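You operate a simulated robot arm through the tools that you are given. There is no shell and no other tool. Be economical: measure what you need, move in short steps, check, and stop when the job is done.

You run a simulated two-armed robot. Do the job below in one go: nothing can be reset, and whatever is moved stays where it is left.

## Task
Fetch the soap bottle marked "soft" from the top of the long table and stand it on the waist high shelf of the steel shelving. Take the loop tag marked "ready" from the tag block and leave it in the silver purple banded bowl. Put one of the tubes from the waist high shelf of the steel shelving on the top of the side table. Put the small blue banded bowl on the waist high shelf of the steel shelving away on the steel top of the basket shelving. Turn the black knob to mark 3. Press the enter key two times. Take the brown cardboard tube from the top of the sealing bench and put it on the bottom shelf of the container shelving. Switch the green switch off. Put the blue bin that says "repair" from the release shelf on the knee high shelf of the left wire shelving. Any order will do. Set down upright: soap bottle, tube.

Only the result counts: the job must be done as asked and must still hold three seconds after the hand-in. Knocking over, shifting, dropping, spilling or breaking anything else fails it.

## Robot
Two 7-joint arms with three-finger grippers on one trunk, on a base that drives. Base frame: it is fixed to the floor where the robot stands at the start and does not move with it; the origin is under the middle of the robot, x ahead of it, y to its left, z up. Readings come in m, degrees, newtons and seconds.
The left shoulder is at the start at [0.041, 0.154, 1.012], the right one opposite. With the tool pointing down near the work surface each hand reaches from about 0.1 to 0.62 m from the robot's upright axis, wherever it stands, measured 20 degrees to its own side. Places, roughly: black knob [-0.3, 3.7, 0.8]; blue bin [-7, -0.5, 1]; bottom shelf of the container shelving [-9.6, 3.8, 0.2]; cardboard tube [-9.25, 2.25, 1]; enter key [-0.8, 4, 0.9]; green switch [-9.4, 1.8, 0.9]; knee high shelf of the left wire shelving [-6.1, -0.5, 0.6]; loop tag [0.75, 1.75, 1]; purple banded bowl (12x12x5 cm) [0.2, 4, 0.9]; small blue banded bowl (9x9x5 cm) [0.8, 2.4, 0.9]; soap bottle [0.5, 0, 1]; steel top of the basket shelving [-7.1, 6.5, 0.9]; top of the side table [-0.8, -0.5, 0.8]; tube (5x5x9 cm) [0.7, 2, 0.9]; waist high shelf of the steel shelving [0.7, 2.2, 0.9]. Payload 2.69 kg a hand.
The TCP of each hand is the grasp point between the finger pads, 0.029 m short of the fingertips. In the tool frame z runs along the fingers and y along their closing line. The gripper opens to 0.12 m. The gripper's body begins 0.078 m behind the TCP.
Orientation is told as [roll, pitch, yaw] about the base's x, y, z axes, in that order, counted from this pose: with the fingers straight down and closing along the base's y, the tool's x points along the base's -x, its y along +y and its z along -z.

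## Interface
- The arms move only by the tool step_arm. It takes "left_series", "right_series" or both (then of equal length, played together; a hand with none holds still); each is a list that holds one entry, the list of rows, each a list of 7 numbers: the shift along the tool's x, y, z in units of 40 mm (1.0 is 40 mm), then the turn, a rotation vector about the tool's x, y, z in units of 5 degrees (1.0 is 5 degrees), then the finger opening in m, from 0 to 0.12. In form: [[[x, y, z, wx, wy, wz, gripper], ...]]. A call has 1 to 8 rows; each row shifts and turns the commanded pose from where the row before left it, along the tool's axes as they then stand. A call with a number of a shift or a turn outside -1 to 1 is refused whole. Rows are played at 5 a second. More than 0.05 m and 8.6 degrees between two rows, or a gripper value outside its range, and nothing of the call is played. A pose out of reach is approached as far as the arm can. The call stops where the force on the tool passes 40 N (or 10 N more than at its start, if that is more) or the arm is blocked; 0.2 s more then pass. The fingers move at their own pace and stop on an object; they squeeze with about 37 N. The grip force told is the motor's: it shows also when the fingers shut on nothing. Time passes only in rows, and 0.2 s behind the last, so rows that do not move let the fingers close. The reply holds the time, the measured pose of the TCP, the force on the tool along the base axes, the opening and the grip force, in the units named above and with some noise, with the torque about the TCP (base axes, N m) and any sound that the robot's microphone picked up.
- Cameras (640 x 400 px; columns grow to the right, rows downward): "scene" is now at [0.134, -0.0493, 1.1686]; the picture's right is [-0.68, -0.74, 0.00], its down [-0.37, 0.34, -0.87] and it looks along [0.64, -0.59, -0.50] (base axes); focal length 214 px, centre (320, 200). "left" rides on the left gripper at [0.063, 0, -0.104] in its tool frame; the picture's right is [0.00, 1.00, 0.00], its down [-0.83, 0.00, -0.56] and it looks along [-0.56, 0.00, 0.83] (tool axes); focal length 275 px, centre (320, 200). "right" rides on the right gripper at [0.063, 0, -0.104] in its tool frame; the picture's right is [0.00, 1.00, 0.00], its down [-0.83, 0.00, -0.56] and it looks along [-0.56, 0.00, 0.83] (tool axes); focal length 275 px, centre (320, 200). There is no depth. A picture from a camera that has moved, and an enlarged one, comes with that camera's place and axes in the base frame and with its lens. The place of the scene camera against the robot may be out by one fixed shift of up to 0.018 m in any direction.
- capture(camera): a new picture of that camera. The clock stands still meanwhile.
- move_column(by): slides the trunk up (or, below 0, down) by that many m; the arms and the scene camera ride with it, the base frame stays. It gives what a move gives, with no picture.
- base_move(legs): drives the robot by 1 to 6 legs, each [ahead, left, turn to the left] in m, m and degrees, along the robot's own axes; the way and the turn of a leg run together, so that a leg with both is an arc; at most 1.5 m and 180 degrees a leg. The arms and the cameras ride along, it lands a little off, and it stops where it bumps. It gives what a move gives.
- head_to(pan, tilt): turns the head with the scene camera to pan (to the left, within 80 degrees either way) and tilt (down, from -29 to 69), counted from straight ahead of the robot. It gives what a move gives.
- inspect(camera, box): a new picture of the part [left, top, right, bottom] of that camera's present view, enlarged. The clock stands still meanwhile.
- hand_in(): hands the job in; it is judged then, once.

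Go step by step. Nothing tells you exact positions but the pictures and the camera data: compare them with the known pose of the tool, close in by small moves and look again before you grip or let go. The budget is 217 turns and 208 pictures, counting those below and the enlarged ones. Unless the task says otherwise, let go and move clear before handing in.

The tools are called after "Call:" as name(argument=value, ...) on one line, values as JSON. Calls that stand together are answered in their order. step_arm: Moves the arms, as the interface text tells. Its arguments: {"type":"object","properties":{"left_series":{"type":"array"},"right_series":{"type":"array"}},"required":[]} The other tools are called the same way: move_column (by) slides the trunk up or down; base_move (legs) drives the base; head_to (pan, tilt) turns the head that bears the scene camera; capture (camera) takes a picture; inspect (camera, box) takes an enlarged picture of a part of a camera's view; hand_in () hands the job in.

At the start:

```text
t: 0.0
left_tcp_pos: [0.2808, 0.0023, 1.1551]
left_tool_rot: [-0.1, -0.1, 0.0]
left_contact_force: [0.3, 0.4, -0.2]
left_ft_torque: [-0.01, -0.01, 0.03]
left_gripper_width: 0.12
left_finger_force: 0.0
right_tcp_pos: [0.2705, -0.2111, 1.0805]
right_tool_rot: [0.0, 0.0, 0.0]
right_contact_force: [-0.1, -0.5, 0.1]
right_ft_torque: [0.01, -0.03, 0.01]
right_gripper_width: 0.12
right_finger_force: 0.0
trunk travel left (down, up): [-0.379, 0.059]
robot x, y, heading: [-0.0034, 0.0031, -0.1]
head pan, tilt: [-42.5, 30.0]
```

scene: 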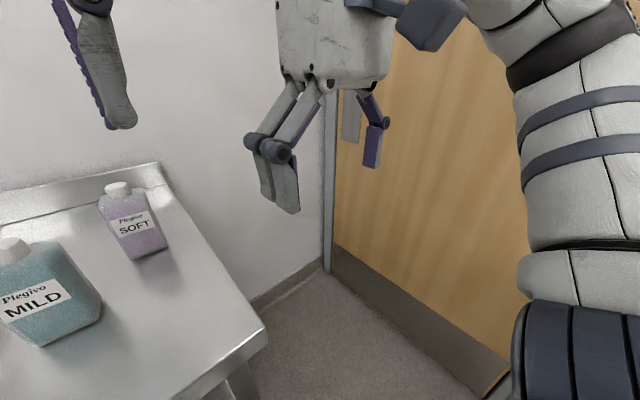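
right: 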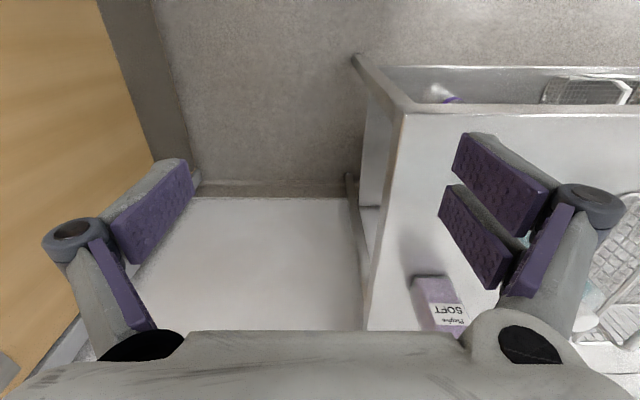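
left: 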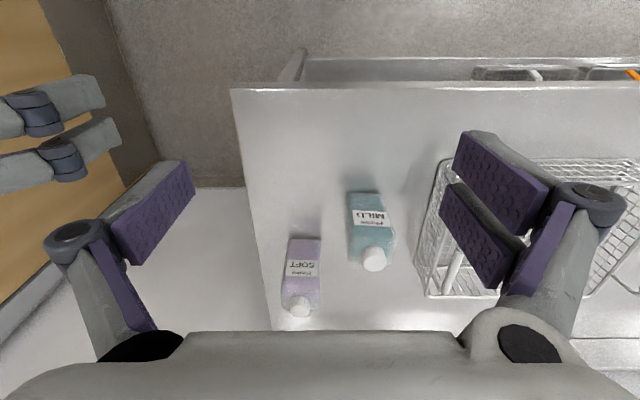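

I see the SOFT bottle on the table about (0.55,-0.03). I look around first to learn the layout.

Call:
head_to(pan=60, tilt=15)

Call:
capture(camera="scene")

Call:
head_to(pan=0, tilt=25)

Call:
capture(camera="scene")

```text
t: 1.8
left_tcp_pos: [0.2811, 0.004, 1.1571]
left_tool_rot: [-0.1, 0.0, -0.2]
left_contact_force: [16.8, 59.5, 25.8]
left_ft_torque: [-7.29, 4.35, -4.97]
left_gripper_width: 0.1197
left_finger_force: 0.1
right_tcp_pos: [0.2711, -0.2109, 1.0812]
right_tool_rot: [0.0, 0.0, 0.0]
right_contact_force: [-0.1, 0.1, 0.2]
right_ft_torque: [-0.02, 0.03, 0.01]
right_gripper_width: 0.12
right_finger_force: 0.1
trunk travel left (down, up): [-0.379, 0.059]
robot x, y, heading: [-0.0021, -0.0002, -0.1]
head pan, tilt: [60.0, 15.0]
```

```text
204 pictures are left
camera scene: at [0.1424, -0.0434, 1.1854], right [-0.59, -0.81, 0.0], down [-0.27, 0.2, -0.94], along [0.76, -0.56, -0.34], focal length 214 px, centre (320, 200)
```

scene: 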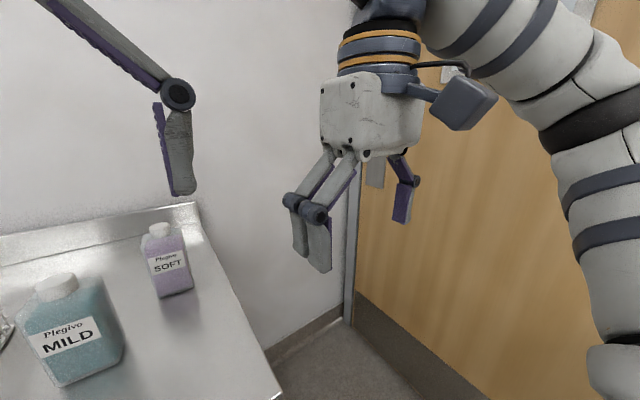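

```text
t: 3.1
left_tcp_pos: [0.285, 0.003, 1.1545]
left_tool_rot: [0.2, -0.1, 0.1]
left_contact_force: [48.6, 56.3, -33.5]
left_ft_torque: [-6.28, 2.81, -4.34]
left_gripper_width: 0.1199
left_finger_force: 0.0
right_tcp_pos: [0.2714, -0.2104, 1.0805]
right_tool_rot: [0.0, 0.0, 0.0]
right_contact_force: [-0.4, 0.4, -0.4]
right_ft_torque: [-0.02, 0.02, 0.0]
right_gripper_width: 0.1203
right_finger_force: 0.2
trunk travel left (down, up): [-0.379, 0.059]
robot x, y, heading: [0.0022, 0.0003, -0.1]
head pan, tilt: [0.0, 25.0]
```

```text
203 pictures are left
camera scene: at [0.1422, -0.0434, 1.183], right [-0.59, -0.8, 0.0], down [-0.29, 0.21, -0.93], along [0.75, -0.55, -0.36], focal length 214 px, centre (320, 200)
```

scene: 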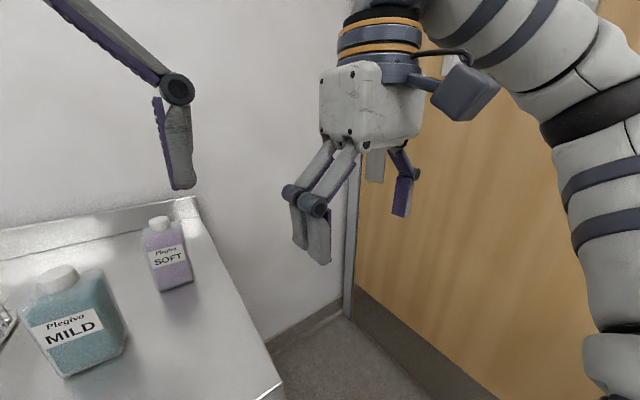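

The head is pushing against the left arm, so I move that arm to the left, away from it.

Call:
step_arm(left_series=[[[0, 1, 0, 0, 0, 0, 0.12], [0, 1, 0, 0, 0, 0, 0.12], [0, 1, 0, 0, 0, 0, 0.12], [0, 1, 0, 0, 0, 0, 0.12], [0, 1, 0, 0, 0, 0, 0.12], [0, 1, 0, 0, 0, 0, 0.12]]])

Call:
head_to(pan=60, tilt=15)

Call:
capture(camera="scene")

Call:
head_to(pan=0, tilt=25)

Call:
capture(camera="scene")

```text
t: 4.5
left_tcp_pos: [0.2908, 0.2184, 1.1101]
left_tool_rot: [-0.2, -0.1, 0.0]
left_contact_force: [-0.4, 0.1, 0.2]
left_ft_torque: [-0.02, 0.02, 0.02]
left_gripper_width: 0.1201
left_finger_force: 0.1
left hand out of reach, approached as far as the arm can: row 4, 5, 6
right_tcp_pos: [0.2705, -0.2111, 1.0806]
right_tool_rot: [0.0, 0.0, 0.0]
right_contact_force: [-0.1, 0.4, 0.6]
right_ft_torque: [-0.03, -0.02, -0.05]
right_gripper_width: 0.1199
right_finger_force: 0.1
trunk travel left (down, up): [-0.379, 0.059]
robot x, y, heading: [-0.0001, 0.0029, 0.0]
head pan, tilt: [0.0, 25.0]
```

```text
t: 5.8
left_tcp_pos: [0.2908, 0.2166, 1.11]
left_tool_rot: [0.0, -0.1, 0.1]
left_contact_force: [0.1, -0.1, 0.4]
left_ft_torque: [-0.01, -0.03, -0.01]
left_gripper_width: 0.12
left_finger_force: 0.1
right_tcp_pos: [0.2712, -0.2118, 1.081]
right_tool_rot: [0.0, 0.1, -0.1]
right_contact_force: [0.8, 0.5, -0.5]
right_ft_torque: [0.0, -0.01, -0.01]
right_gripper_width: 0.1201
right_finger_force: 0.0
trunk travel left (down, up): [-0.379, 0.059]
robot x, y, heading: [0.0009, 0.0002, 0.0]
head pan, tilt: [60.0, 15.0]
```

```text
202 pictures are left
camera scene: at [0.1141, 0.0927, 1.1928], right [0.87, -0.5, 0.0], down [-0.13, -0.22, -0.97], along [0.48, 0.84, -0.26], focal length 214 px, centre (320, 200)
```

scene: 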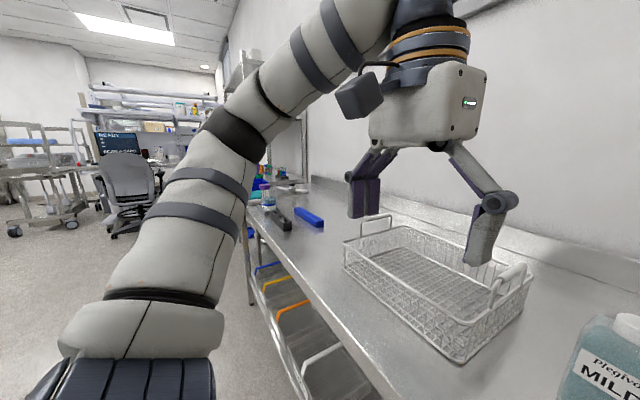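

```text
t: 7.1
left_tcp_pos: [0.2912, 0.2177, 1.1098]
left_tool_rot: [-0.1, 0.0, 0.0]
left_contact_force: [-0.1, 0.0, 0.0]
left_ft_torque: [-0.04, -0.02, -0.02]
left_gripper_width: 0.1202
left_finger_force: 0.0
right_tcp_pos: [0.27, -0.2103, 1.0811]
right_tool_rot: [0.1, 0.0, 0.1]
right_contact_force: [0.2, 0.9, -0.1]
right_ft_torque: [-0.02, -0.03, -0.02]
right_gripper_width: 0.12
right_finger_force: 0.2
trunk travel left (down, up): [-0.379, 0.059]
robot x, y, heading: [-0.0038, 0.0044, -0.3]
head pan, tilt: [0.0, 25.0]
```

```text
201 pictures are left
camera scene: at [0.1595, 0.0119, 1.1766], right [0.0, -1.0, 0.0], down [-0.42, 0.0, -0.91], along [0.91, 0.0, -0.42], focal length 214 px, centre (320, 200)
```

scene: 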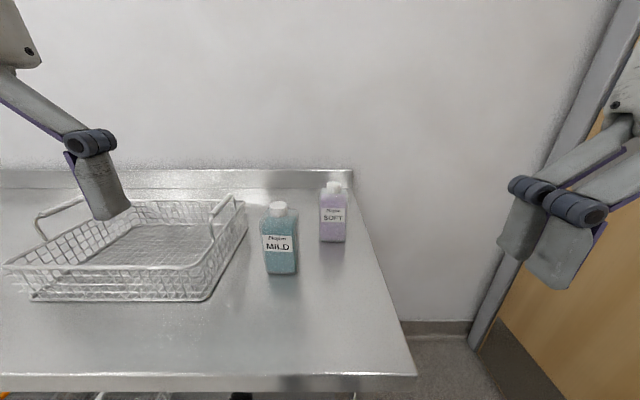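

Soft bottle seen at about (0.57,-0.03). Before grasping it I drive over to see the shelf clearance of the steel shelving.

Call:
base_move(legs=[[-0.5, 0, 0], [0, 1.1, 0], [0, 1.1, 0]])

Call:
capture(camera="scene")

Call:
head_to(pan=60, tilt=20)

Call:
capture(camera="scene")

```text
t: 26.5
left_tcp_pos: [-0.1959, 2.3807, 1.1111]
left_tool_rot: [-0.1, 0.0, -1.2]
left_contact_force: [0.1, -0.2, -0.7]
left_ft_torque: [0.0, -0.01, -0.01]
left_gripper_width: 0.12
left_finger_force: 0.0
right_tcp_pos: [-0.225, 1.9539, 1.0809]
right_tool_rot: [0.1, 0.0, -1.1]
right_contact_force: [-0.3, -0.1, 0.2]
right_ft_torque: [-0.02, -0.03, 0.01]
right_gripper_width: 0.12
right_finger_force: 0.1
trunk travel left (down, up): [-0.379, 0.059]
robot x, y, heading: [-0.4888, 2.1717, -1.3]
head pan, tilt: [0.0, 25.0]
```

```text
200 pictures are left
camera scene: at [-0.3325, 2.1785, 1.1766], right [-0.02, -1.0, 0.0], down [-0.42, 0.01, -0.91], along [0.91, -0.02, -0.42], focal length 214 px, centre (320, 200)
```

scene: 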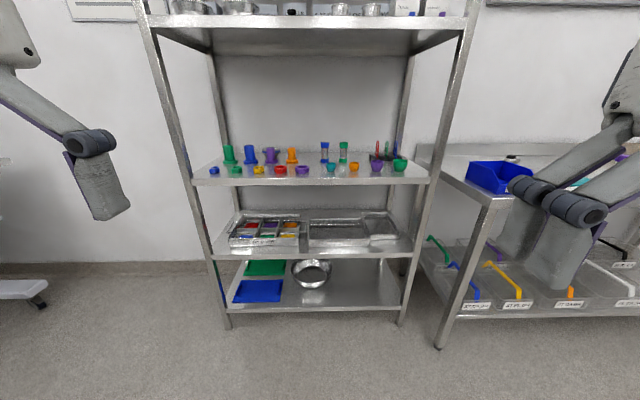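

```text
t: 27.8
left_tcp_pos: [-0.1968, 2.3798, 1.1095]
left_tool_rot: [-0.1, 0.0, -1.2]
left_contact_force: [0.4, 0.5, -1.1]
left_ft_torque: [0.01, 0.0, 0.0]
left_gripper_width: 0.1199
left_finger_force: 0.1
right_tcp_pos: [-0.2256, 1.9533, 1.0811]
right_tool_rot: [0.0, 0.0, -1.2]
right_contact_force: [-0.7, -0.4, -0.2]
right_ft_torque: [-0.02, 0.0, 0.0]
right_gripper_width: 0.12
right_finger_force: 0.1
trunk travel left (down, up): [-0.379, 0.059]
robot x, y, heading: [-0.4902, 2.1692, -0.7]
head pan, tilt: [60.0, 20.0]
```

```text
199 pictures are left
camera scene: at [-0.3763, 2.26, 1.1847], right [0.85, -0.52, 0.0], down [-0.18, -0.29, -0.94], along [0.49, 0.8, -0.34], focal length 214 px, centre (320, 200)
```

scene: 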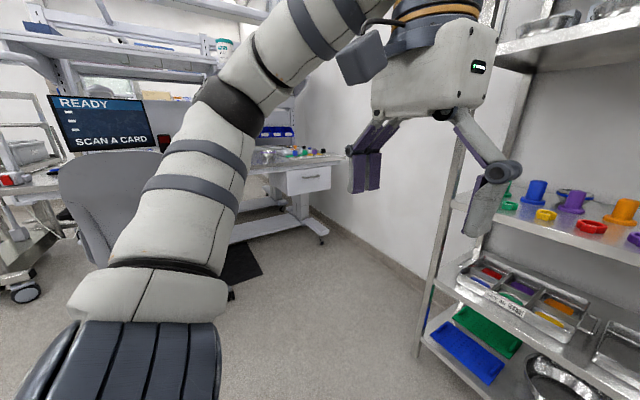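

I see the shelving; I zoom on its waist-high shelf.

Call:
head_to(pan=0, tilt=15)

Call:
inspect(camera="scene", box=[180, 140, 450, 260])

Call:
capture(camera="scene")

```text
t: 29.1
left_tcp_pos: [-0.1963, 2.3803, 1.11]
left_tool_rot: [-0.1, 0.0, -1.2]
left_contact_force: [0.2, -1.2, -0.3]
left_ft_torque: [0.0, 0.02, -0.01]
left_gripper_width: 0.1201
left_finger_force: 0.1
right_tcp_pos: [-0.225, 1.9525, 1.0808]
right_tool_rot: [-0.1, 0.0, -1.2]
right_contact_force: [0.2, -0.4, -0.4]
right_ft_torque: [-0.01, -0.03, 0.0]
right_gripper_width: 0.1198
right_finger_force: 0.0
trunk travel left (down, up): [-0.379, 0.059]
robot x, y, heading: [-0.4899, 2.1689, -1.1]
head pan, tilt: [0.0, 15.0]
```

```text
2.37 times, centred on (315, 200) of scene
camera zoom: at [-0.3312, 2.1785, 1.1928], right [-0.02, -1.0, 0.0], down [-0.26, 0.01, -0.97], along [0.97, -0.02, -0.26], focal length 508 px, centre (332, 200)
```

zoom: 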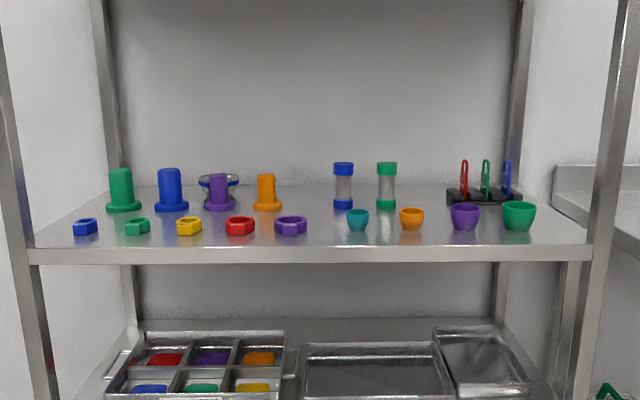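

```text
197 pictures are left
camera scene: at [-0.3312, 2.1785, 1.1928], right [-0.02, -1.0, 0.0], down [-0.26, 0.01, -0.97], along [0.97, -0.02, -0.26], focal length 214 px, centre (320, 200)
```

scene: 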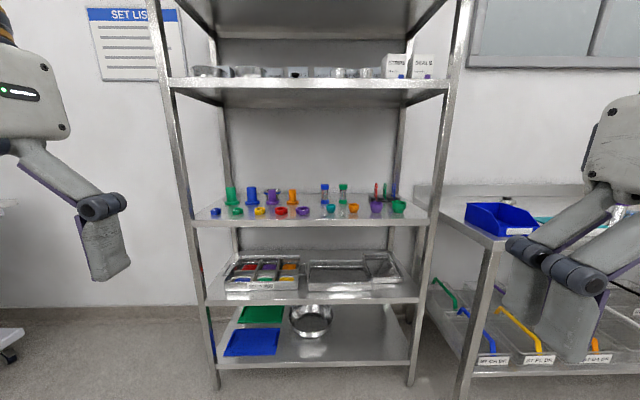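

The tubes (clear, blue/green caps) are at x≈0.77, the tag block at right rear, and the blue banded bowl at left rear. I tilt the right hand and drive closer.

Call:
step_arm(right_series=[[[-0.3, 0, 0.1, 0, -1, 0, 0.08], [-0.3, 0, 0.1, 0, -1, 0, 0.08], [-0.3, 0, 0.1, 0, -1, 0, 0.08], [-0.3, 0, 0.1, 0, -1, 0, 0.08], [-0.3, 0, 0.1, 0, -1, 0, 0.08], [-0.3, 0, 0.1, 0, -1, 0, 0.08], [-0.3, 0, 0.1, 0, -1, 0, 0.08], [-0.3, 0, 0.1, 0, -1, 0, 0.08]]])

Call:
base_move(legs=[[0.5, 0, 0.7]])

Call:
capture(camera="right")

Call:
capture(camera="scene")

```text
t: 30.9
left_tcp_pos: [-0.1955, 2.3805, 1.1098]
left_tool_rot: [-0.1, -0.1, -1.2]
left_contact_force: [-0.7, 0.2, 0.5]
left_ft_torque: [0.0, -0.03, -0.01]
left_gripper_width: 0.12
left_finger_force: 0.0
right_tcp_pos: [-0.1263, 1.9505, 1.0785]
right_tool_rot: [0.1, -40.2, -1.3]
right_contact_force: [-0.2, -0.3, 0.8]
right_ft_torque: [0.04, -0.01, 0.0]
right_gripper_width: 0.0801
right_finger_force: 0.1
trunk travel left (down, up): [-0.379, 0.059]
robot x, y, heading: [-0.4918, 2.1698, -1.2]
head pan, tilt: [0.0, 15.0]
```

```text
t: 33.8
left_tcp_pos: [0.2905, 2.3785, 1.1103]
left_tool_rot: [0.0, -0.2, -0.2]
left_contact_force: [0.3, -1.1, -0.4]
left_ft_torque: [0.02, 0.02, 0.01]
left_gripper_width: 0.1201
left_finger_force: 0.0
right_tcp_pos: [0.368, 1.9516, 1.0793]
right_tool_rot: [0.0, -40.0, -0.3]
right_contact_force: [-0.1, -0.3, 0.6]
right_ft_torque: [-0.01, 0.03, -0.02]
right_gripper_width: 0.0799
right_finger_force: 0.0
trunk travel left (down, up): [-0.379, 0.059]
robot x, y, heading: [0.0012, 2.1662, -0.2]
head pan, tilt: [0.0, 15.0]
```

```text
196 pictures are left
camera right: at [0.2535, 1.952, 1.1185], right [0.0, 1.0, 0.0], down [0.28, 0.0, 0.96], along [0.96, 0.0, -0.28], focal length 275 px, centre (320, 200)
```

right: 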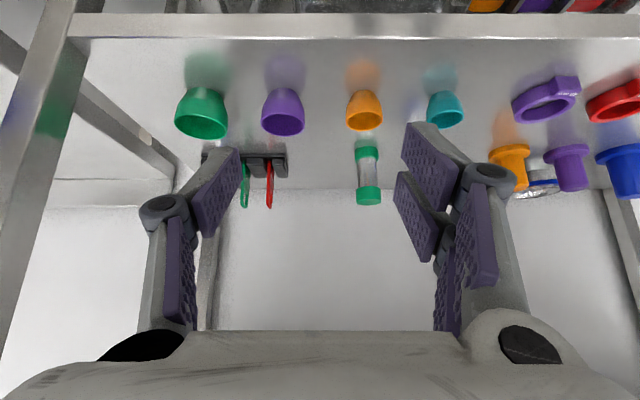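

```text
195 pictures are left
camera scene: at [0.1595, 2.1745, 1.1928], right [0.0, -1.0, 0.0], down [-0.26, 0.0, -0.97], along [0.97, 0.0, -0.26], focal length 214 px, centre (320, 200)
```

scene: 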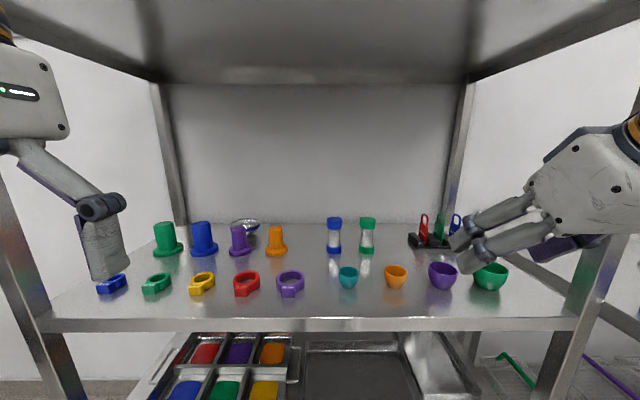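

Green tube is at about (0.77, 2.04), shelf z≈0.87. I drive in a bit and line the right hand up with it.

Call:
base_move(legs=[[0.17, 0, 0]])

Call:
step_arm(right_series=[[[0, 1, 0, 0, 0, 0, 0.09], [0, 1, 0, 0, 0, 0, 0.09], [0, 0, 1, 0, 0, 0, 0.09], [0, 0, 1, 0, 0, 0, 0.09], [0, 0, 0, 0, 0, 0, 0.09]]])

Call:
capture(camera="right")

Call:
capture(camera="scene")

```text
t: 35.2
left_tcp_pos: [0.4594, 2.3784, 1.1094]
left_tool_rot: [-0.1, -0.1, -0.3]
left_contact_force: [0.0, 0.1, -0.3]
left_ft_torque: [0.04, 0.05, 0.03]
left_gripper_width: 0.1201
left_finger_force: 0.1
right_tcp_pos: [0.5371, 1.9499, 1.079]
right_tool_rot: [0.1, -40.0, -0.3]
right_contact_force: [0.9, -0.1, -0.4]
right_ft_torque: [-0.01, 0.06, 0.0]
right_gripper_width: 0.0801
right_finger_force: 0.2
trunk travel left (down, up): [-0.379, 0.059]
robot x, y, heading: [0.1693, 2.1596, -0.5]
head pan, tilt: [0.0, 15.0]
```

```text
t: 36.4
left_tcp_pos: [0.4579, 2.3779, 1.1109]
left_tool_rot: [-0.2, -0.1, -0.2]
left_contact_force: [0.2, 0.1, -0.7]
left_ft_torque: [0.0, -0.02, 0.03]
left_gripper_width: 0.1198
left_finger_force: 0.0
right_tcp_pos: [0.5893, 2.0294, 1.019]
right_tool_rot: [0.1, -40.0, -0.3]
right_contact_force: [-0.8, -0.3, -0.9]
right_ft_torque: [0.04, -0.04, 0.01]
right_gripper_width: 0.09
right_finger_force: 0.1
trunk travel left (down, up): [-0.379, 0.059]
robot x, y, heading: [0.1651, 2.1642, -0.1]
head pan, tilt: [0.0, 15.0]
```

```text
194 pictures are left
camera right: at [0.4738, 2.0317, 1.0583], right [0.0, 1.0, 0.0], down [0.28, 0.0, 0.96], along [0.96, 0.0, -0.28], focal length 275 px, centre (320, 200)
```

right: 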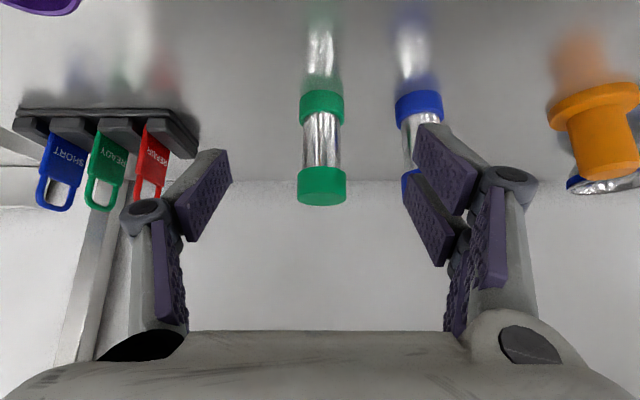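

```text
193 pictures are left
camera scene: at [0.3269, 2.1734, 1.1929], right [-0.01, -1.0, 0.0], down [-0.26, 0.0, -0.97], along [0.97, -0.01, -0.26], focal length 214 px, centre (320, 200)
```

scene: 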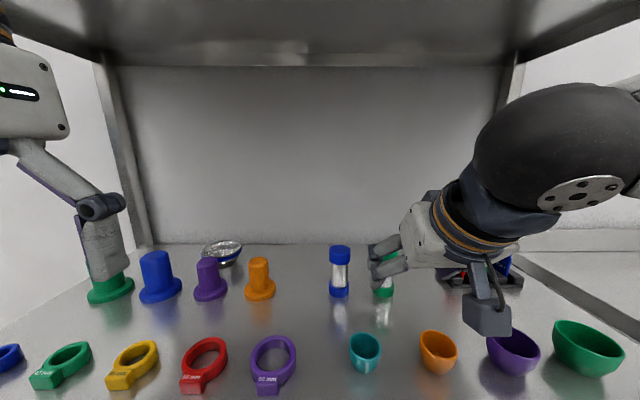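

The hand is lined up with the green tube (about x 0.75). I go in along the fingers.

Call:
step_arm(right_series=[[[-0.8, 0.06, 0, 0, 0, 0, 0.085], [-0.8, 0.06, 0, 0, 0, 0, 0.085], [0, 0, 0.9, 0, 0, 0, 0.085], [0, 0, 0.9, 0, 0, 0, 0.085], [0, 0, 0.9, 0, 0, 0, 0.085], [0, 0, 0.7, 0, 0, 0, 0.085], [0, 0, 0.4, 0, 0, 0, 0.085]]])

Call:
capture(camera="right")

Call:
inspect(camera="scene", box=[300, 220, 460, 320])

```text
t: 38.0
left_tcp_pos: [0.4595, 2.3778, 1.1099]
left_tool_rot: [-0.1, -0.1, -0.3]
left_contact_force: [0.5, 0.1, 0.2]
left_ft_torque: [-0.01, -0.01, 0.01]
left_gripper_width: 0.1201
left_finger_force: 0.0
right_tcp_pos: [0.7351, 2.0316, 0.9419]
right_tool_rot: [0.1, -40.1, -0.4]
right_contact_force: [0.3, -0.4, -0.2]
right_ft_torque: [-0.04, -0.03, -0.02]
right_gripper_width: 0.0846
right_finger_force: 0.1
trunk travel left (down, up): [-0.379, 0.059]
robot x, y, heading: [0.1633, 2.1648, -0.4]
head pan, tilt: [0.0, 15.0]
```

```text
192 pictures are left
camera right: at [0.621, 2.0345, 0.9809], right [0.0, 1.0, 0.0], down [0.28, 0.0, 0.96], along [0.96, 0.0, -0.28], focal length 275 px, centre (320, 200)
```

right: 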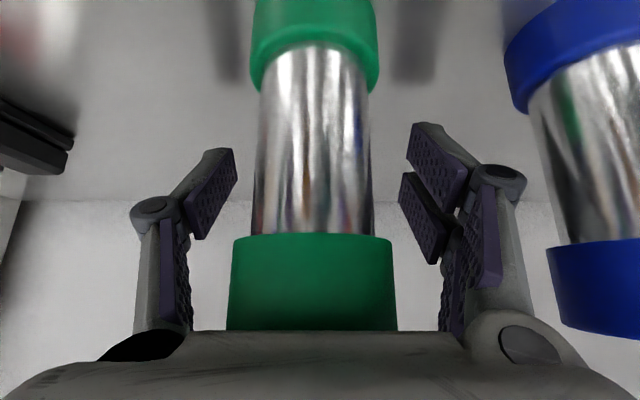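

```text
4.00 times, centred on (380, 270) of scene
camera zoom: at [0.3272, 2.1736, 1.1928], right [-0.01, -1.0, 0.0], down [-0.26, 0.0, -0.97], along [0.97, -0.01, -0.26], focal length 858 px, centre (80, -80)
```

zoom: 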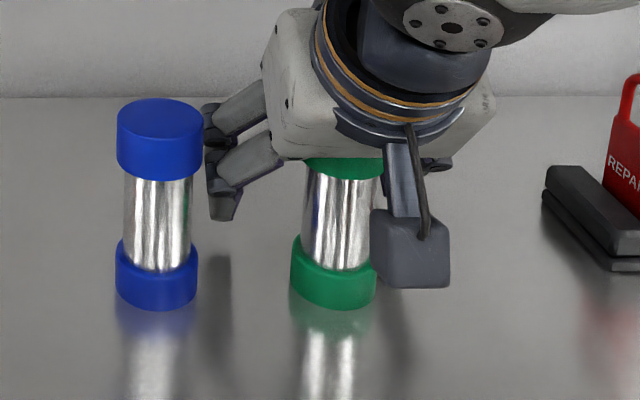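

The tube stands between the finger pads. I close.

Call:
step_arm(right_series=[[[0, 0, 0.2, 0, 0, 0, 0.085], [0, 0, 0, 0, 0, 0, 0.03], [0, 0, 0, 0, 0, 0, 0.03], [0, 0, 0, 0, 0, 0, 0.03]]])

Call:
capture(camera="right")

```text
t: 39.0
left_tcp_pos: [0.4546, 2.3779, 1.1112]
left_tool_rot: [-0.2, -0.2, -0.3]
left_contact_force: [0.6, 0.1, 0.2]
left_ft_torque: [-0.01, -0.01, -0.01]
left_gripper_width: 0.1196
left_finger_force: 0.1
right_tcp_pos: [0.7382, 2.0343, 0.9395]
right_tool_rot: [0.0, -40.4, -0.3]
right_contact_force: [-11.3, -0.8, 29.1]
right_ft_torque: [-0.05, 1.08, 0.03]
right_gripper_width: 0.0309
right_finger_force: 1.0
trunk travel left (down, up): [-0.379, 0.059]
robot x, y, heading: [0.1629, 2.1633, -0.1]
head pan, tilt: [0.0, 15.0]
```

```text
190 pictures are left
camera right: at [0.6232, 2.0348, 0.9775], right [0.0, 1.0, 0.0], down [0.27, 0.0, 0.96], along [0.96, 0.0, -0.27], focal length 275 px, centre (320, 200)
```

right: 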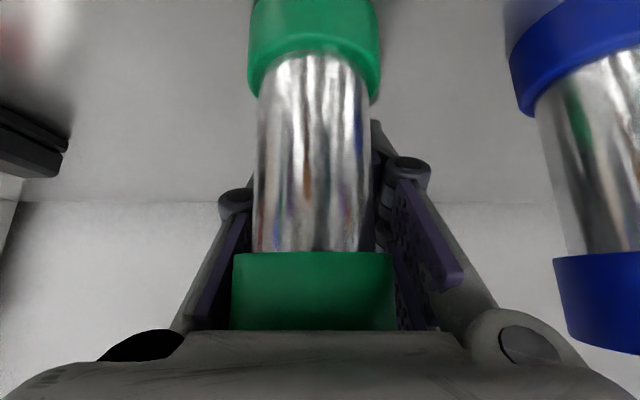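

The fingers shut just behind the tube axis (the tube is nearer than I thought) and the palm presses on its cap. I open and back off.

Call:
step_arm(right_series=[[[0, 0, 0, 0, 0, 0, 0.085], [0, 0, -0.4, 0, 0, 0, 0.085], [0, 0, -0.4, 0, 0, 0, 0.085], [0, 0, -0.2, 0, 0, 0, 0.085]]])

Call:
capture(camera="right")

Call:
inspect(camera="scene", box=[300, 220, 460, 320])

```text
t: 40.0
left_tcp_pos: [0.4582, 2.3772, 1.1114]
left_tool_rot: [-0.1, -0.1, -0.3]
left_contact_force: [0.1, 0.7, 0.1]
left_ft_torque: [-0.01, -0.01, -0.03]
left_gripper_width: 0.12
left_finger_force: 0.0
right_tcp_pos: [0.714, 2.0344, 0.9662]
right_tool_rot: [0.0, -39.9, -0.4]
right_contact_force: [1.0, -0.8, 0.2]
right_ft_torque: [-0.02, -0.02, 0.01]
right_gripper_width: 0.085
right_finger_force: 0.2
trunk travel left (down, up): [-0.379, 0.059]
robot x, y, heading: [0.1651, 2.1596, -0.0]
head pan, tilt: [0.0, 15.0]
```

```text
189 pictures are left
camera right: at [0.5989, 2.0347, 1.006], right [0.0, 1.0, 0.0], down [0.28, 0.0, 0.96], along [0.96, 0.0, -0.28], focal length 275 px, centre (320, 200)
```

right: 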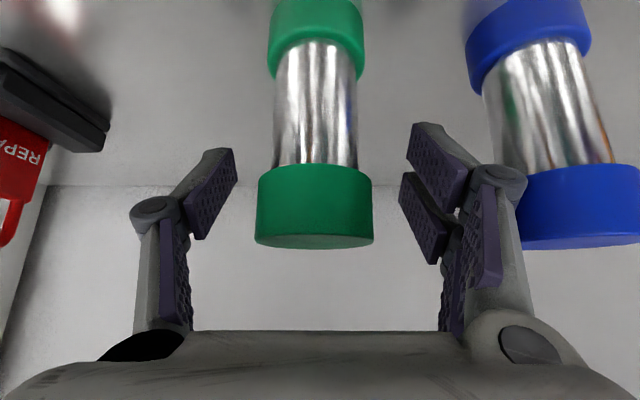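

```text
4.00 times, centred on (380, 270) of scene
camera zoom: at [0.3271, 2.1736, 1.1927], right [-0.01, -1.0, 0.0], down [-0.26, 0.0, -0.97], along [0.97, -0.01, -0.26], focal length 858 px, centre (80, -80)
```

zoom: 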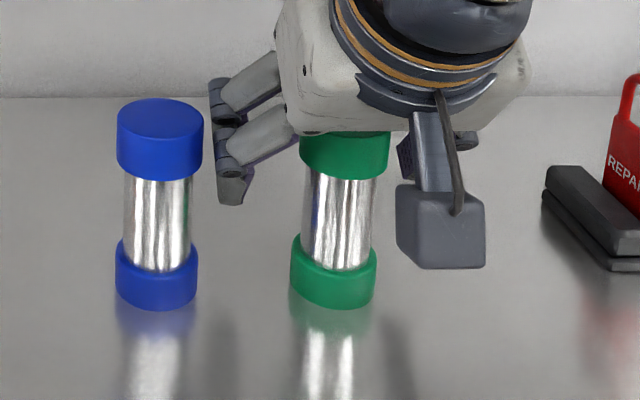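

I shift to center the TCP on the tube (x≈0.71, z≈0.935) and grip.

Call:
step_arm(right_series=[[[0.3, 0, 0.2, 0, 0, 0, 0.085], [0.3, 0, 0.25, 0, 0, 0, 0.085], [0, 0, 0, 0, 0, 0, 0.085]]])

Call:
capture(camera="right")

Call:
step_arm(right_series=[[[0, 0, 0, 0, 0, 0, 0.02], [0, 0, 0, 0, 0, 0, 0.02], [0, 0, 0, 0, 0, 0, 0.02]]])

Call:
capture(camera="right")

```text
t: 40.8
left_tcp_pos: [0.4579, 2.3781, 1.1108]
left_tool_rot: [-0.1, -0.1, -0.3]
left_contact_force: [0.4, -0.1, 0.0]
left_ft_torque: [-0.01, 0.0, -0.02]
left_gripper_width: 0.1201
left_finger_force: 0.1
right_tcp_pos: [0.7064, 2.0339, 0.9389]
right_tool_rot: [0.1, -40.0, -0.2]
right_contact_force: [-0.2, 0.0, 0.1]
right_ft_torque: [0.04, -0.02, 0.02]
right_gripper_width: 0.085
right_finger_force: 0.1
trunk travel left (down, up): [-0.379, 0.059]
robot x, y, heading: [0.1718, 2.1619, -0.4]
head pan, tilt: [0.0, 15.0]
```

```text
187 pictures are left
camera right: at [0.5923, 2.0353, 0.9777], right [0.0, 1.0, 0.0], down [0.28, 0.0, 0.96], along [0.96, 0.0, -0.28], focal length 275 px, centre (320, 200)
```

right: 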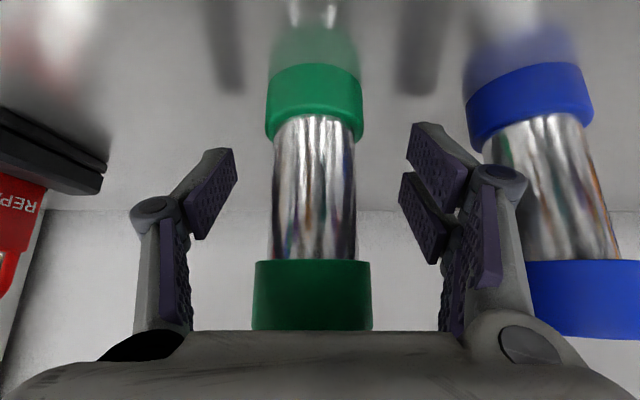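

```text
t: 41.6
left_tcp_pos: [0.4589, 2.3782, 1.1102]
left_tool_rot: [-0.1, -0.1, -0.3]
left_contact_force: [-0.9, -0.8, 0.0]
left_ft_torque: [0.01, -0.01, 0.0]
left_gripper_width: 0.1199
left_finger_force: 0.1
right_tcp_pos: [0.7074, 2.0329, 0.939]
right_tool_rot: [0.0, -40.1, -0.4]
right_contact_force: [1.4, 0.6, 3.1]
right_ft_torque: [0.07, -0.01, -0.04]
right_gripper_width: 0.0346
right_finger_force: 37.3
trunk travel left (down, up): [-0.379, 0.059]
robot x, y, heading: [0.1656, 2.1606, -0.2]
head pan, tilt: [0.0, 15.0]
```

```text
186 pictures are left
camera right: at [0.5924, 2.0356, 0.9782], right [0.0, 1.0, 0.0], down [0.28, 0.0, 0.96], along [0.96, 0.0, -0.28], focal length 275 px, centre (320, 200)
```

right: 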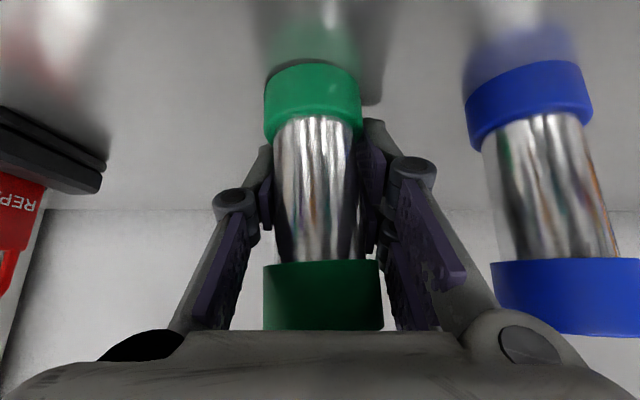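

Tube gripped. I lift it, back away, and drive toward the side table.

Call:
step_arm(right_series=[[[-0.643, 0, -0.766, 0, 0, 0, 0.02], [-0.643, 0, -0.766, 0, 0, 0, 0.02], [-0.643, 0, -0.766, 0, 0, 0, 0.02], [0, 0, 0, 0, 0, 0, 0.02]]])

Call:
base_move(legs=[[-0.7, 0, 0], [0, -0.8, 0], [0, 0, -90]])

Call:
head_to(pan=0, tilt=25)

Call:
capture(camera="scene")

Call:
capture(camera="right")

```text
t: 42.6
left_tcp_pos: [0.4579, 2.3773, 1.1097]
left_tool_rot: [-0.2, -0.2, -0.3]
left_contact_force: [0.2, -0.1, 0.7]
left_ft_torque: [0.0, 0.02, 0.01]
left_gripper_width: 0.1197
left_finger_force: 0.1
right_tcp_pos: [0.7052, 2.0334, 1.0575]
right_tool_rot: [0.1, -40.0, -0.3]
right_contact_force: [-0.4, -0.3, -1.4]
right_ft_torque: [0.01, 0.0, 0.03]
right_gripper_width: 0.0345
right_finger_force: 36.8
trunk travel left (down, up): [-0.379, 0.059]
robot x, y, heading: [0.1615, 2.1625, -0.2]
head pan, tilt: [0.0, 15.0]
```

```text
t: 56.5
left_tcp_pos: [-0.3173, 1.0501, 1.1094]
left_tool_rot: [-0.1, -0.1, -89.6]
left_contact_force: [-0.2, -0.8, -0.6]
left_ft_torque: [0.05, -0.02, -0.03]
left_gripper_width: 0.1198
left_finger_force: 0.0
right_tcp_pos: [-0.6582, 0.8003, 1.057]
right_tool_rot: [0.0, -40.1, -89.6]
right_contact_force: [0.3, 0.4, -1.8]
right_ft_torque: [0.0, 0.02, -0.01]
right_gripper_width: 0.0346
right_finger_force: 37.1
trunk travel left (down, up): [-0.379, 0.059]
robot x, y, heading: [-0.5364, 1.3434, -89.5]
head pan, tilt: [0.0, 15.0]
```

```text
t: 57.3
left_tcp_pos: [-0.3201, 1.0511, 1.1095]
left_tool_rot: [-0.1, -0.2, -89.7]
left_contact_force: [0.6, 0.4, 0.3]
left_ft_torque: [0.02, 0.0, -0.02]
left_gripper_width: 0.1203
left_finger_force: 0.1
right_tcp_pos: [-0.6595, 0.7995, 1.0569]
right_tool_rot: [0.0, -40.0, -89.6]
right_contact_force: [0.1, -0.3, -1.6]
right_ft_torque: [0.01, -0.04, 0.0]
right_gripper_width: 0.0345
right_finger_force: 37.2
trunk travel left (down, up): [-0.379, 0.059]
robot x, y, heading: [-0.5345, 1.337, -89.6]
head pan, tilt: [0.0, 25.0]
```

```text
185 pictures are left
camera scene: at [-0.5296, 1.1986, 1.1766], right [-1.0, -0.01, 0.0], down [0.0, 0.42, -0.91], along [0.01, -0.91, -0.42], focal length 214 px, centre (320, 200)
```

scene: 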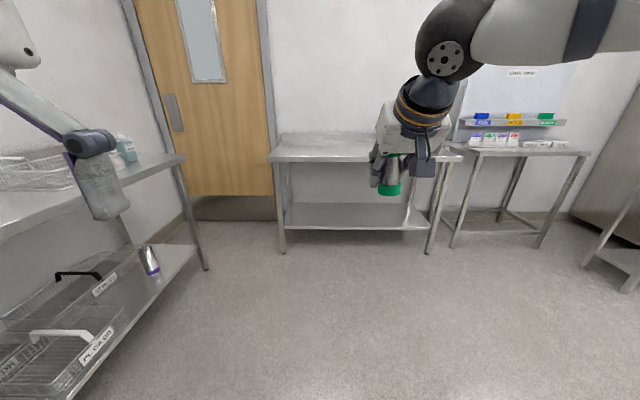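

```text
184 pictures are left
camera right: at [-0.6594, 0.9166, 1.0966], right [1.0, 0.01, 0.0], down [0.01, -0.28, 0.96], along [0.01, -0.96, -0.28], focal length 275 px, centre (320, 200)
```

right: 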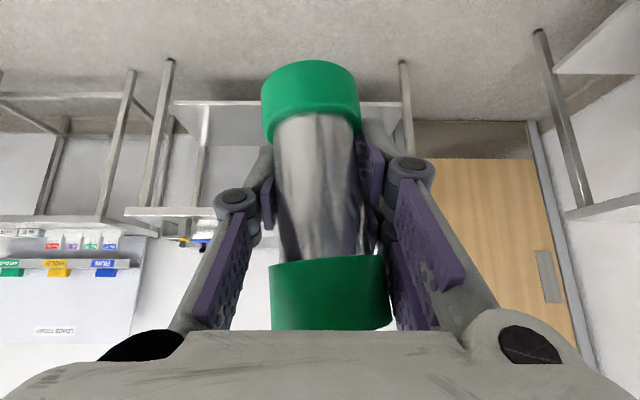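

The side table (empty steel one) front is at y≈-0.28. I drive up to it.

Call:
base_move(legs=[[1.0, 0.0, 0], [0.22, 0, 0]])

Call:
head_to(pan=-10, tilt=35)

Call:
capture(camera="scene")

Call:
capture(camera="right")

```text
t: 63.6
left_tcp_pos: [-0.2941, -0.1397, 1.1111]
left_tool_rot: [-0.1, -0.1, -88.7]
left_contact_force: [0.2, -0.4, -0.2]
left_ft_torque: [0.05, 0.01, -0.02]
left_gripper_width: 0.1198
left_finger_force: 0.1
right_tcp_pos: [-0.6334, -0.3969, 1.0566]
right_tool_rot: [0.0, -40.0, -88.8]
right_contact_force: [0.1, -0.2, -2.1]
right_ft_torque: [-0.02, 0.0, -0.02]
right_gripper_width: 0.0352
right_finger_force: 37.4
trunk travel left (down, up): [-0.379, 0.059]
robot x, y, heading: [-0.5178, 0.1453, -88.8]
head pan, tilt: [0.0, 25.0]
```

```text
t: 64.3
left_tcp_pos: [-0.2949, -0.1405, 1.1102]
left_tool_rot: [-0.1, -0.1, -88.5]
left_contact_force: [0.6, -0.2, -0.1]
left_ft_torque: [0.0, -0.04, 0.02]
left_gripper_width: 0.12
left_finger_force: 0.1
right_tcp_pos: [-0.6321, -0.3967, 1.0582]
right_tool_rot: [-0.1, -40.0, -88.7]
right_contact_force: [0.9, 0.6, -1.4]
right_ft_torque: [-0.03, 0.0, 0.0]
right_gripper_width: 0.0353
right_finger_force: 37.2
trunk travel left (down, up): [-0.379, 0.059]
robot x, y, heading: [-0.5201, 0.1424, -88.9]
head pan, tilt: [-10.0, 35.0]
```

```text
183 pictures are left
camera scene: at [-0.5241, 0.009, 1.1609], right [-0.99, 0.15, 0.0], down [0.09, 0.57, -0.82], along [-0.12, -0.81, -0.57], focal length 214 px, centre (320, 200)
```

scene: 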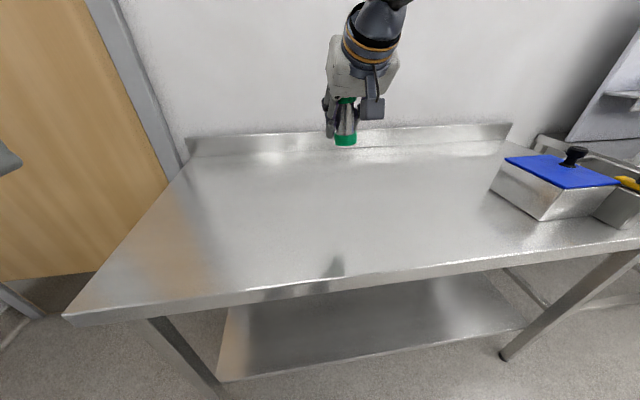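

```text
182 pictures are left
camera right: at [-0.634, -0.2801, 1.0967], right [1.0, 0.03, 0.0], down [0.01, -0.28, 0.96], along [0.02, -0.96, -0.28], focal length 275 px, centre (320, 200)
```

right: 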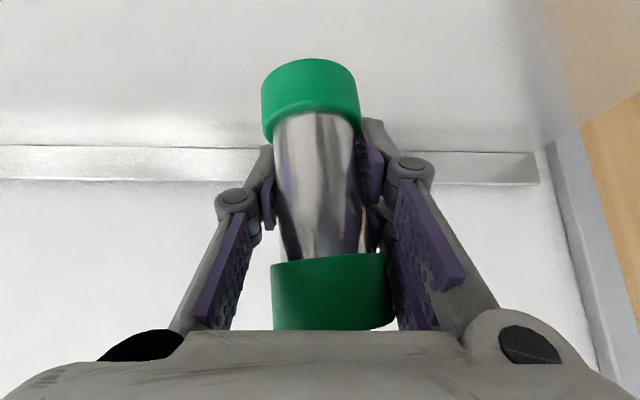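

Tube hangs over the empty table. I lower it stepwise.

Call:
step_arm(right_series=[[[0.643, 0, 0.766, 0, 0, 0, 0.02], [0.643, 0, 0.766, 0, 0, 0, 0.02], [0.643, 0, 0.766, 0, 0, 0, 0.02], [0, 0, 0, 0, 0, 0, 0.02]]])

Call:
capture(camera="right")

Call:
inspect(camera="scene", box=[260, 60, 420, 220])

```text
t: 65.3
left_tcp_pos: [-0.2951, -0.1394, 1.1101]
left_tool_rot: [-0.1, -0.1, -88.5]
left_contact_force: [1.0, -0.5, -0.6]
left_ft_torque: [0.0, 0.0, 0.01]
left_gripper_width: 0.1201
left_finger_force: 0.1
right_tcp_pos: [-0.632, -0.3962, 0.9353]
right_tool_rot: [-0.1, -39.9, -88.7]
right_contact_force: [-0.1, -1.5, -1.3]
right_ft_torque: [-0.01, -0.03, -0.02]
right_gripper_width: 0.0355
right_finger_force: 36.7
trunk travel left (down, up): [-0.379, 0.059]
robot x, y, heading: [-0.5192, 0.1473, -88.7]
head pan, tilt: [-10.0, 35.0]
```

```text
181 pictures are left
camera right: at [-0.6349, -0.2796, 0.9747], right [1.0, 0.03, 0.0], down [0.01, -0.28, 0.96], along [0.02, -0.96, -0.28], focal length 275 px, centre (320, 200)
```

right: 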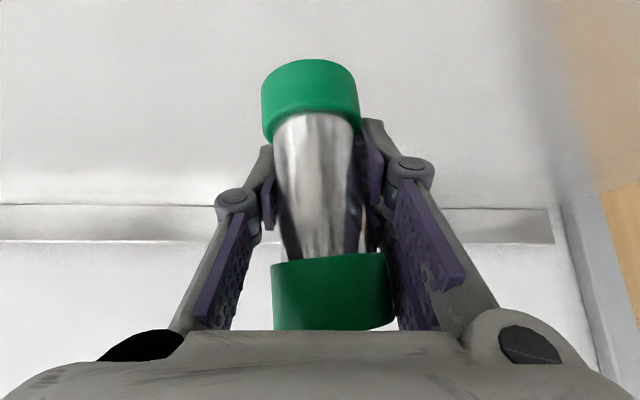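

```text
2.50 times, centred on (340, 140) of scene
camera zoom: at [-0.5244, 0.0091, 1.1609], right [-0.99, 0.15, 0.0], down [0.09, 0.57, -0.82], along [-0.12, -0.81, -0.57], focal length 536 px, centre (270, 350)
```

zoom: 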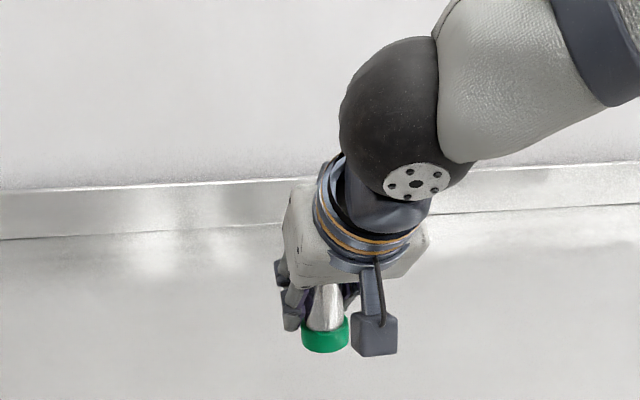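

Table top z≈0.84 by triangulation. I lower a further 35 mm, then in small steps.

Call:
step_arm(right_series=[[[0.321, 0, 0.383, 0, 0, 0, 0.02], [0.241, 0, 0.287, 0, 0, 0, 0.02], [0, 0, 0, 0, 0, 0, 0.02]]])

Call:
capture(camera="right")

```text
t: 66.1
left_tcp_pos: [-0.2944, -0.1407, 1.1101]
left_tool_rot: [-0.1, 0.0, -88.6]
left_contact_force: [0.0, -0.1, -0.2]
left_ft_torque: [0.01, 0.0, -0.01]
left_gripper_width: 0.1203
left_finger_force: 0.1
right_tcp_pos: [-0.6303, -0.3959, 0.9017]
right_tool_rot: [0.0, -40.0, -88.8]
right_contact_force: [0.1, 0.6, -1.0]
right_ft_torque: [0.0, 0.01, 0.02]
right_gripper_width: 0.0354
right_finger_force: 36.9
trunk travel left (down, up): [-0.379, 0.059]
robot x, y, heading: [-0.517, 0.1492, -88.4]
head pan, tilt: [-10.0, 35.0]
```

```text
179 pictures are left
camera right: at [-0.6335, -0.2796, 0.9413], right [1.0, 0.03, 0.0], down [0.01, -0.28, 0.96], along [0.02, -0.96, -0.28], focal length 275 px, centre (320, 200)
```

right: 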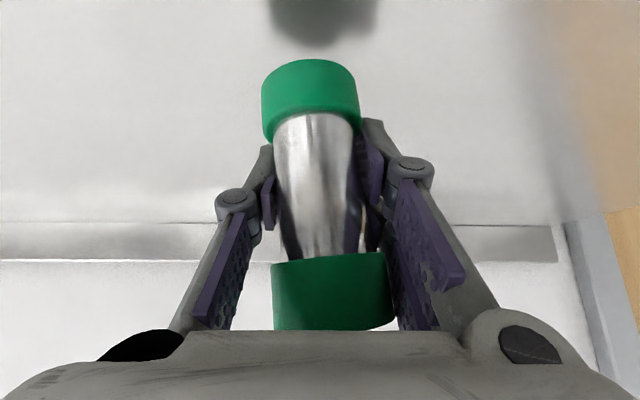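

Reflection shows only a few mm remain. Small steps down.

Call:
step_arm(right_series=[[[0.08, 0, 0.096, 0, 0, 0, 0.02], [0, 0, 0, 0, 0, 0, 0.02]]])

Call:
step_arm(right_series=[[[0.064, 0, 0.077, 0, 0, 0, 0.02], [0, 0, 0, 0, 0, 0, 0.02]]])

Call:
capture(camera="right")

```text
t: 66.7
left_tcp_pos: [-0.2947, -0.1405, 1.1103]
left_tool_rot: [-0.1, -0.1, -88.6]
left_contact_force: [-0.2, 0.1, -0.6]
left_ft_torque: [-0.06, -0.01, -0.03]
left_gripper_width: 0.1197
left_finger_force: 0.1
right_tcp_pos: [-0.6297, -0.3958, 0.8973]
right_tool_rot: [-0.1, -40.0, -88.7]
right_contact_force: [0.6, 0.2, -1.5]
right_ft_torque: [-0.03, -0.02, 0.01]
right_gripper_width: 0.0354
right_finger_force: 36.6
trunk travel left (down, up): [-0.379, 0.059]
robot x, y, heading: [-0.5194, 0.1444, -88.6]
head pan, tilt: [-10.0, 35.0]
```

```text
t: 67.3
left_tcp_pos: [-0.2948, -0.1402, 1.1095]
left_tool_rot: [-0.1, -0.1, -88.6]
left_contact_force: [0.6, 0.7, -0.9]
left_ft_torque: [0.01, 0.03, 0.02]
left_gripper_width: 0.1201
left_finger_force: 0.1
right_tcp_pos: [-0.6315, -0.3966, 0.8925]
right_tool_rot: [0.0, -40.0, -88.7]
right_contact_force: [0.6, 0.0, -0.9]
right_ft_torque: [0.0, 0.0, -0.03]
right_gripper_width: 0.0357
right_finger_force: 37.3
trunk travel left (down, up): [-0.379, 0.059]
robot x, y, heading: [-0.5192, 0.1476, -88.5]
head pan, tilt: [-10.0, 35.0]
```

```text
178 pictures are left
camera right: at [-0.634, -0.28, 0.9322], right [1.0, 0.03, 0.0], down [0.01, -0.28, 0.96], along [0.02, -0.96, -0.28], focal length 275 px, centre (320, 200)
```

right: 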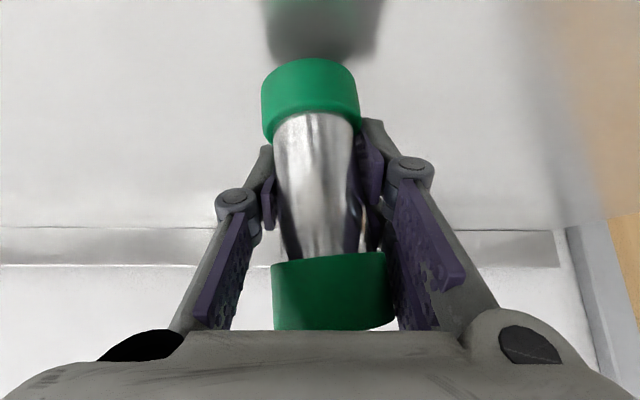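

Call:
step_arm(right_series=[[[0.048, 0, 0.057, 0, 0, 0, 0.02], [0, 0, 0, 0, 0, 0, 0.02]]])

Call:
step_arm(right_series=[[[0.048, 0, 0.057, 0, 0, 0, 0.02], [0, 0, 0, 0, 0, 0, 0.02]]])

Call:
capture(camera="right")

```text
t: 67.9
left_tcp_pos: [-0.2948, -0.1408, 1.11]
left_tool_rot: [-0.1, -0.1, -88.6]
left_contact_force: [-0.1, -0.6, 0.3]
left_ft_torque: [-0.02, -0.03, 0.0]
left_gripper_width: 0.1201
left_finger_force: 0.0
right_tcp_pos: [-0.6319, -0.398, 0.89]
right_tool_rot: [0.0, -40.0, -88.6]
right_contact_force: [-0.4, 0.0, -0.9]
right_ft_torque: [0.01, -0.03, 0.02]
right_gripper_width: 0.0355
right_finger_force: 37.0
trunk travel left (down, up): [-0.379, 0.059]
robot x, y, heading: [-0.5175, 0.1481, -88.6]
head pan, tilt: [-10.0, 35.0]
```

```text
t: 68.5
left_tcp_pos: [-0.2946, -0.1401, 1.111]
left_tool_rot: [-0.1, -0.2, -88.6]
left_contact_force: [-0.5, 0.2, 0.6]
left_ft_torque: [-0.04, 0.02, -0.01]
left_gripper_width: 0.12
left_finger_force: 0.1
right_tcp_pos: [-0.6325, -0.3971, 0.8879]
right_tool_rot: [0.0, -40.1, -88.7]
right_contact_force: [0.6, -0.3, -1.7]
right_ft_torque: [0.02, 0.04, 0.0]
right_gripper_width: 0.0354
right_finger_force: 37.0
trunk travel left (down, up): [-0.379, 0.059]
robot x, y, heading: [-0.5148, 0.1451, -88.6]
head pan, tilt: [-10.0, 35.0]
```

```text
177 pictures are left
camera right: at [-0.6338, -0.2805, 0.9261], right [1.0, 0.03, 0.0], down [0.01, -0.28, 0.96], along [0.02, -0.96, -0.28], focal length 275 px, centre (320, 200)
```

right: 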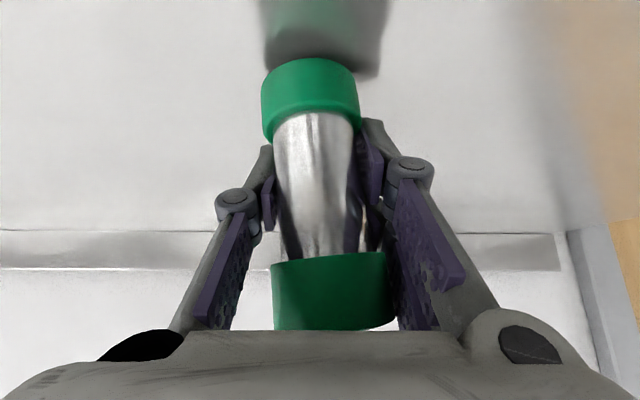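

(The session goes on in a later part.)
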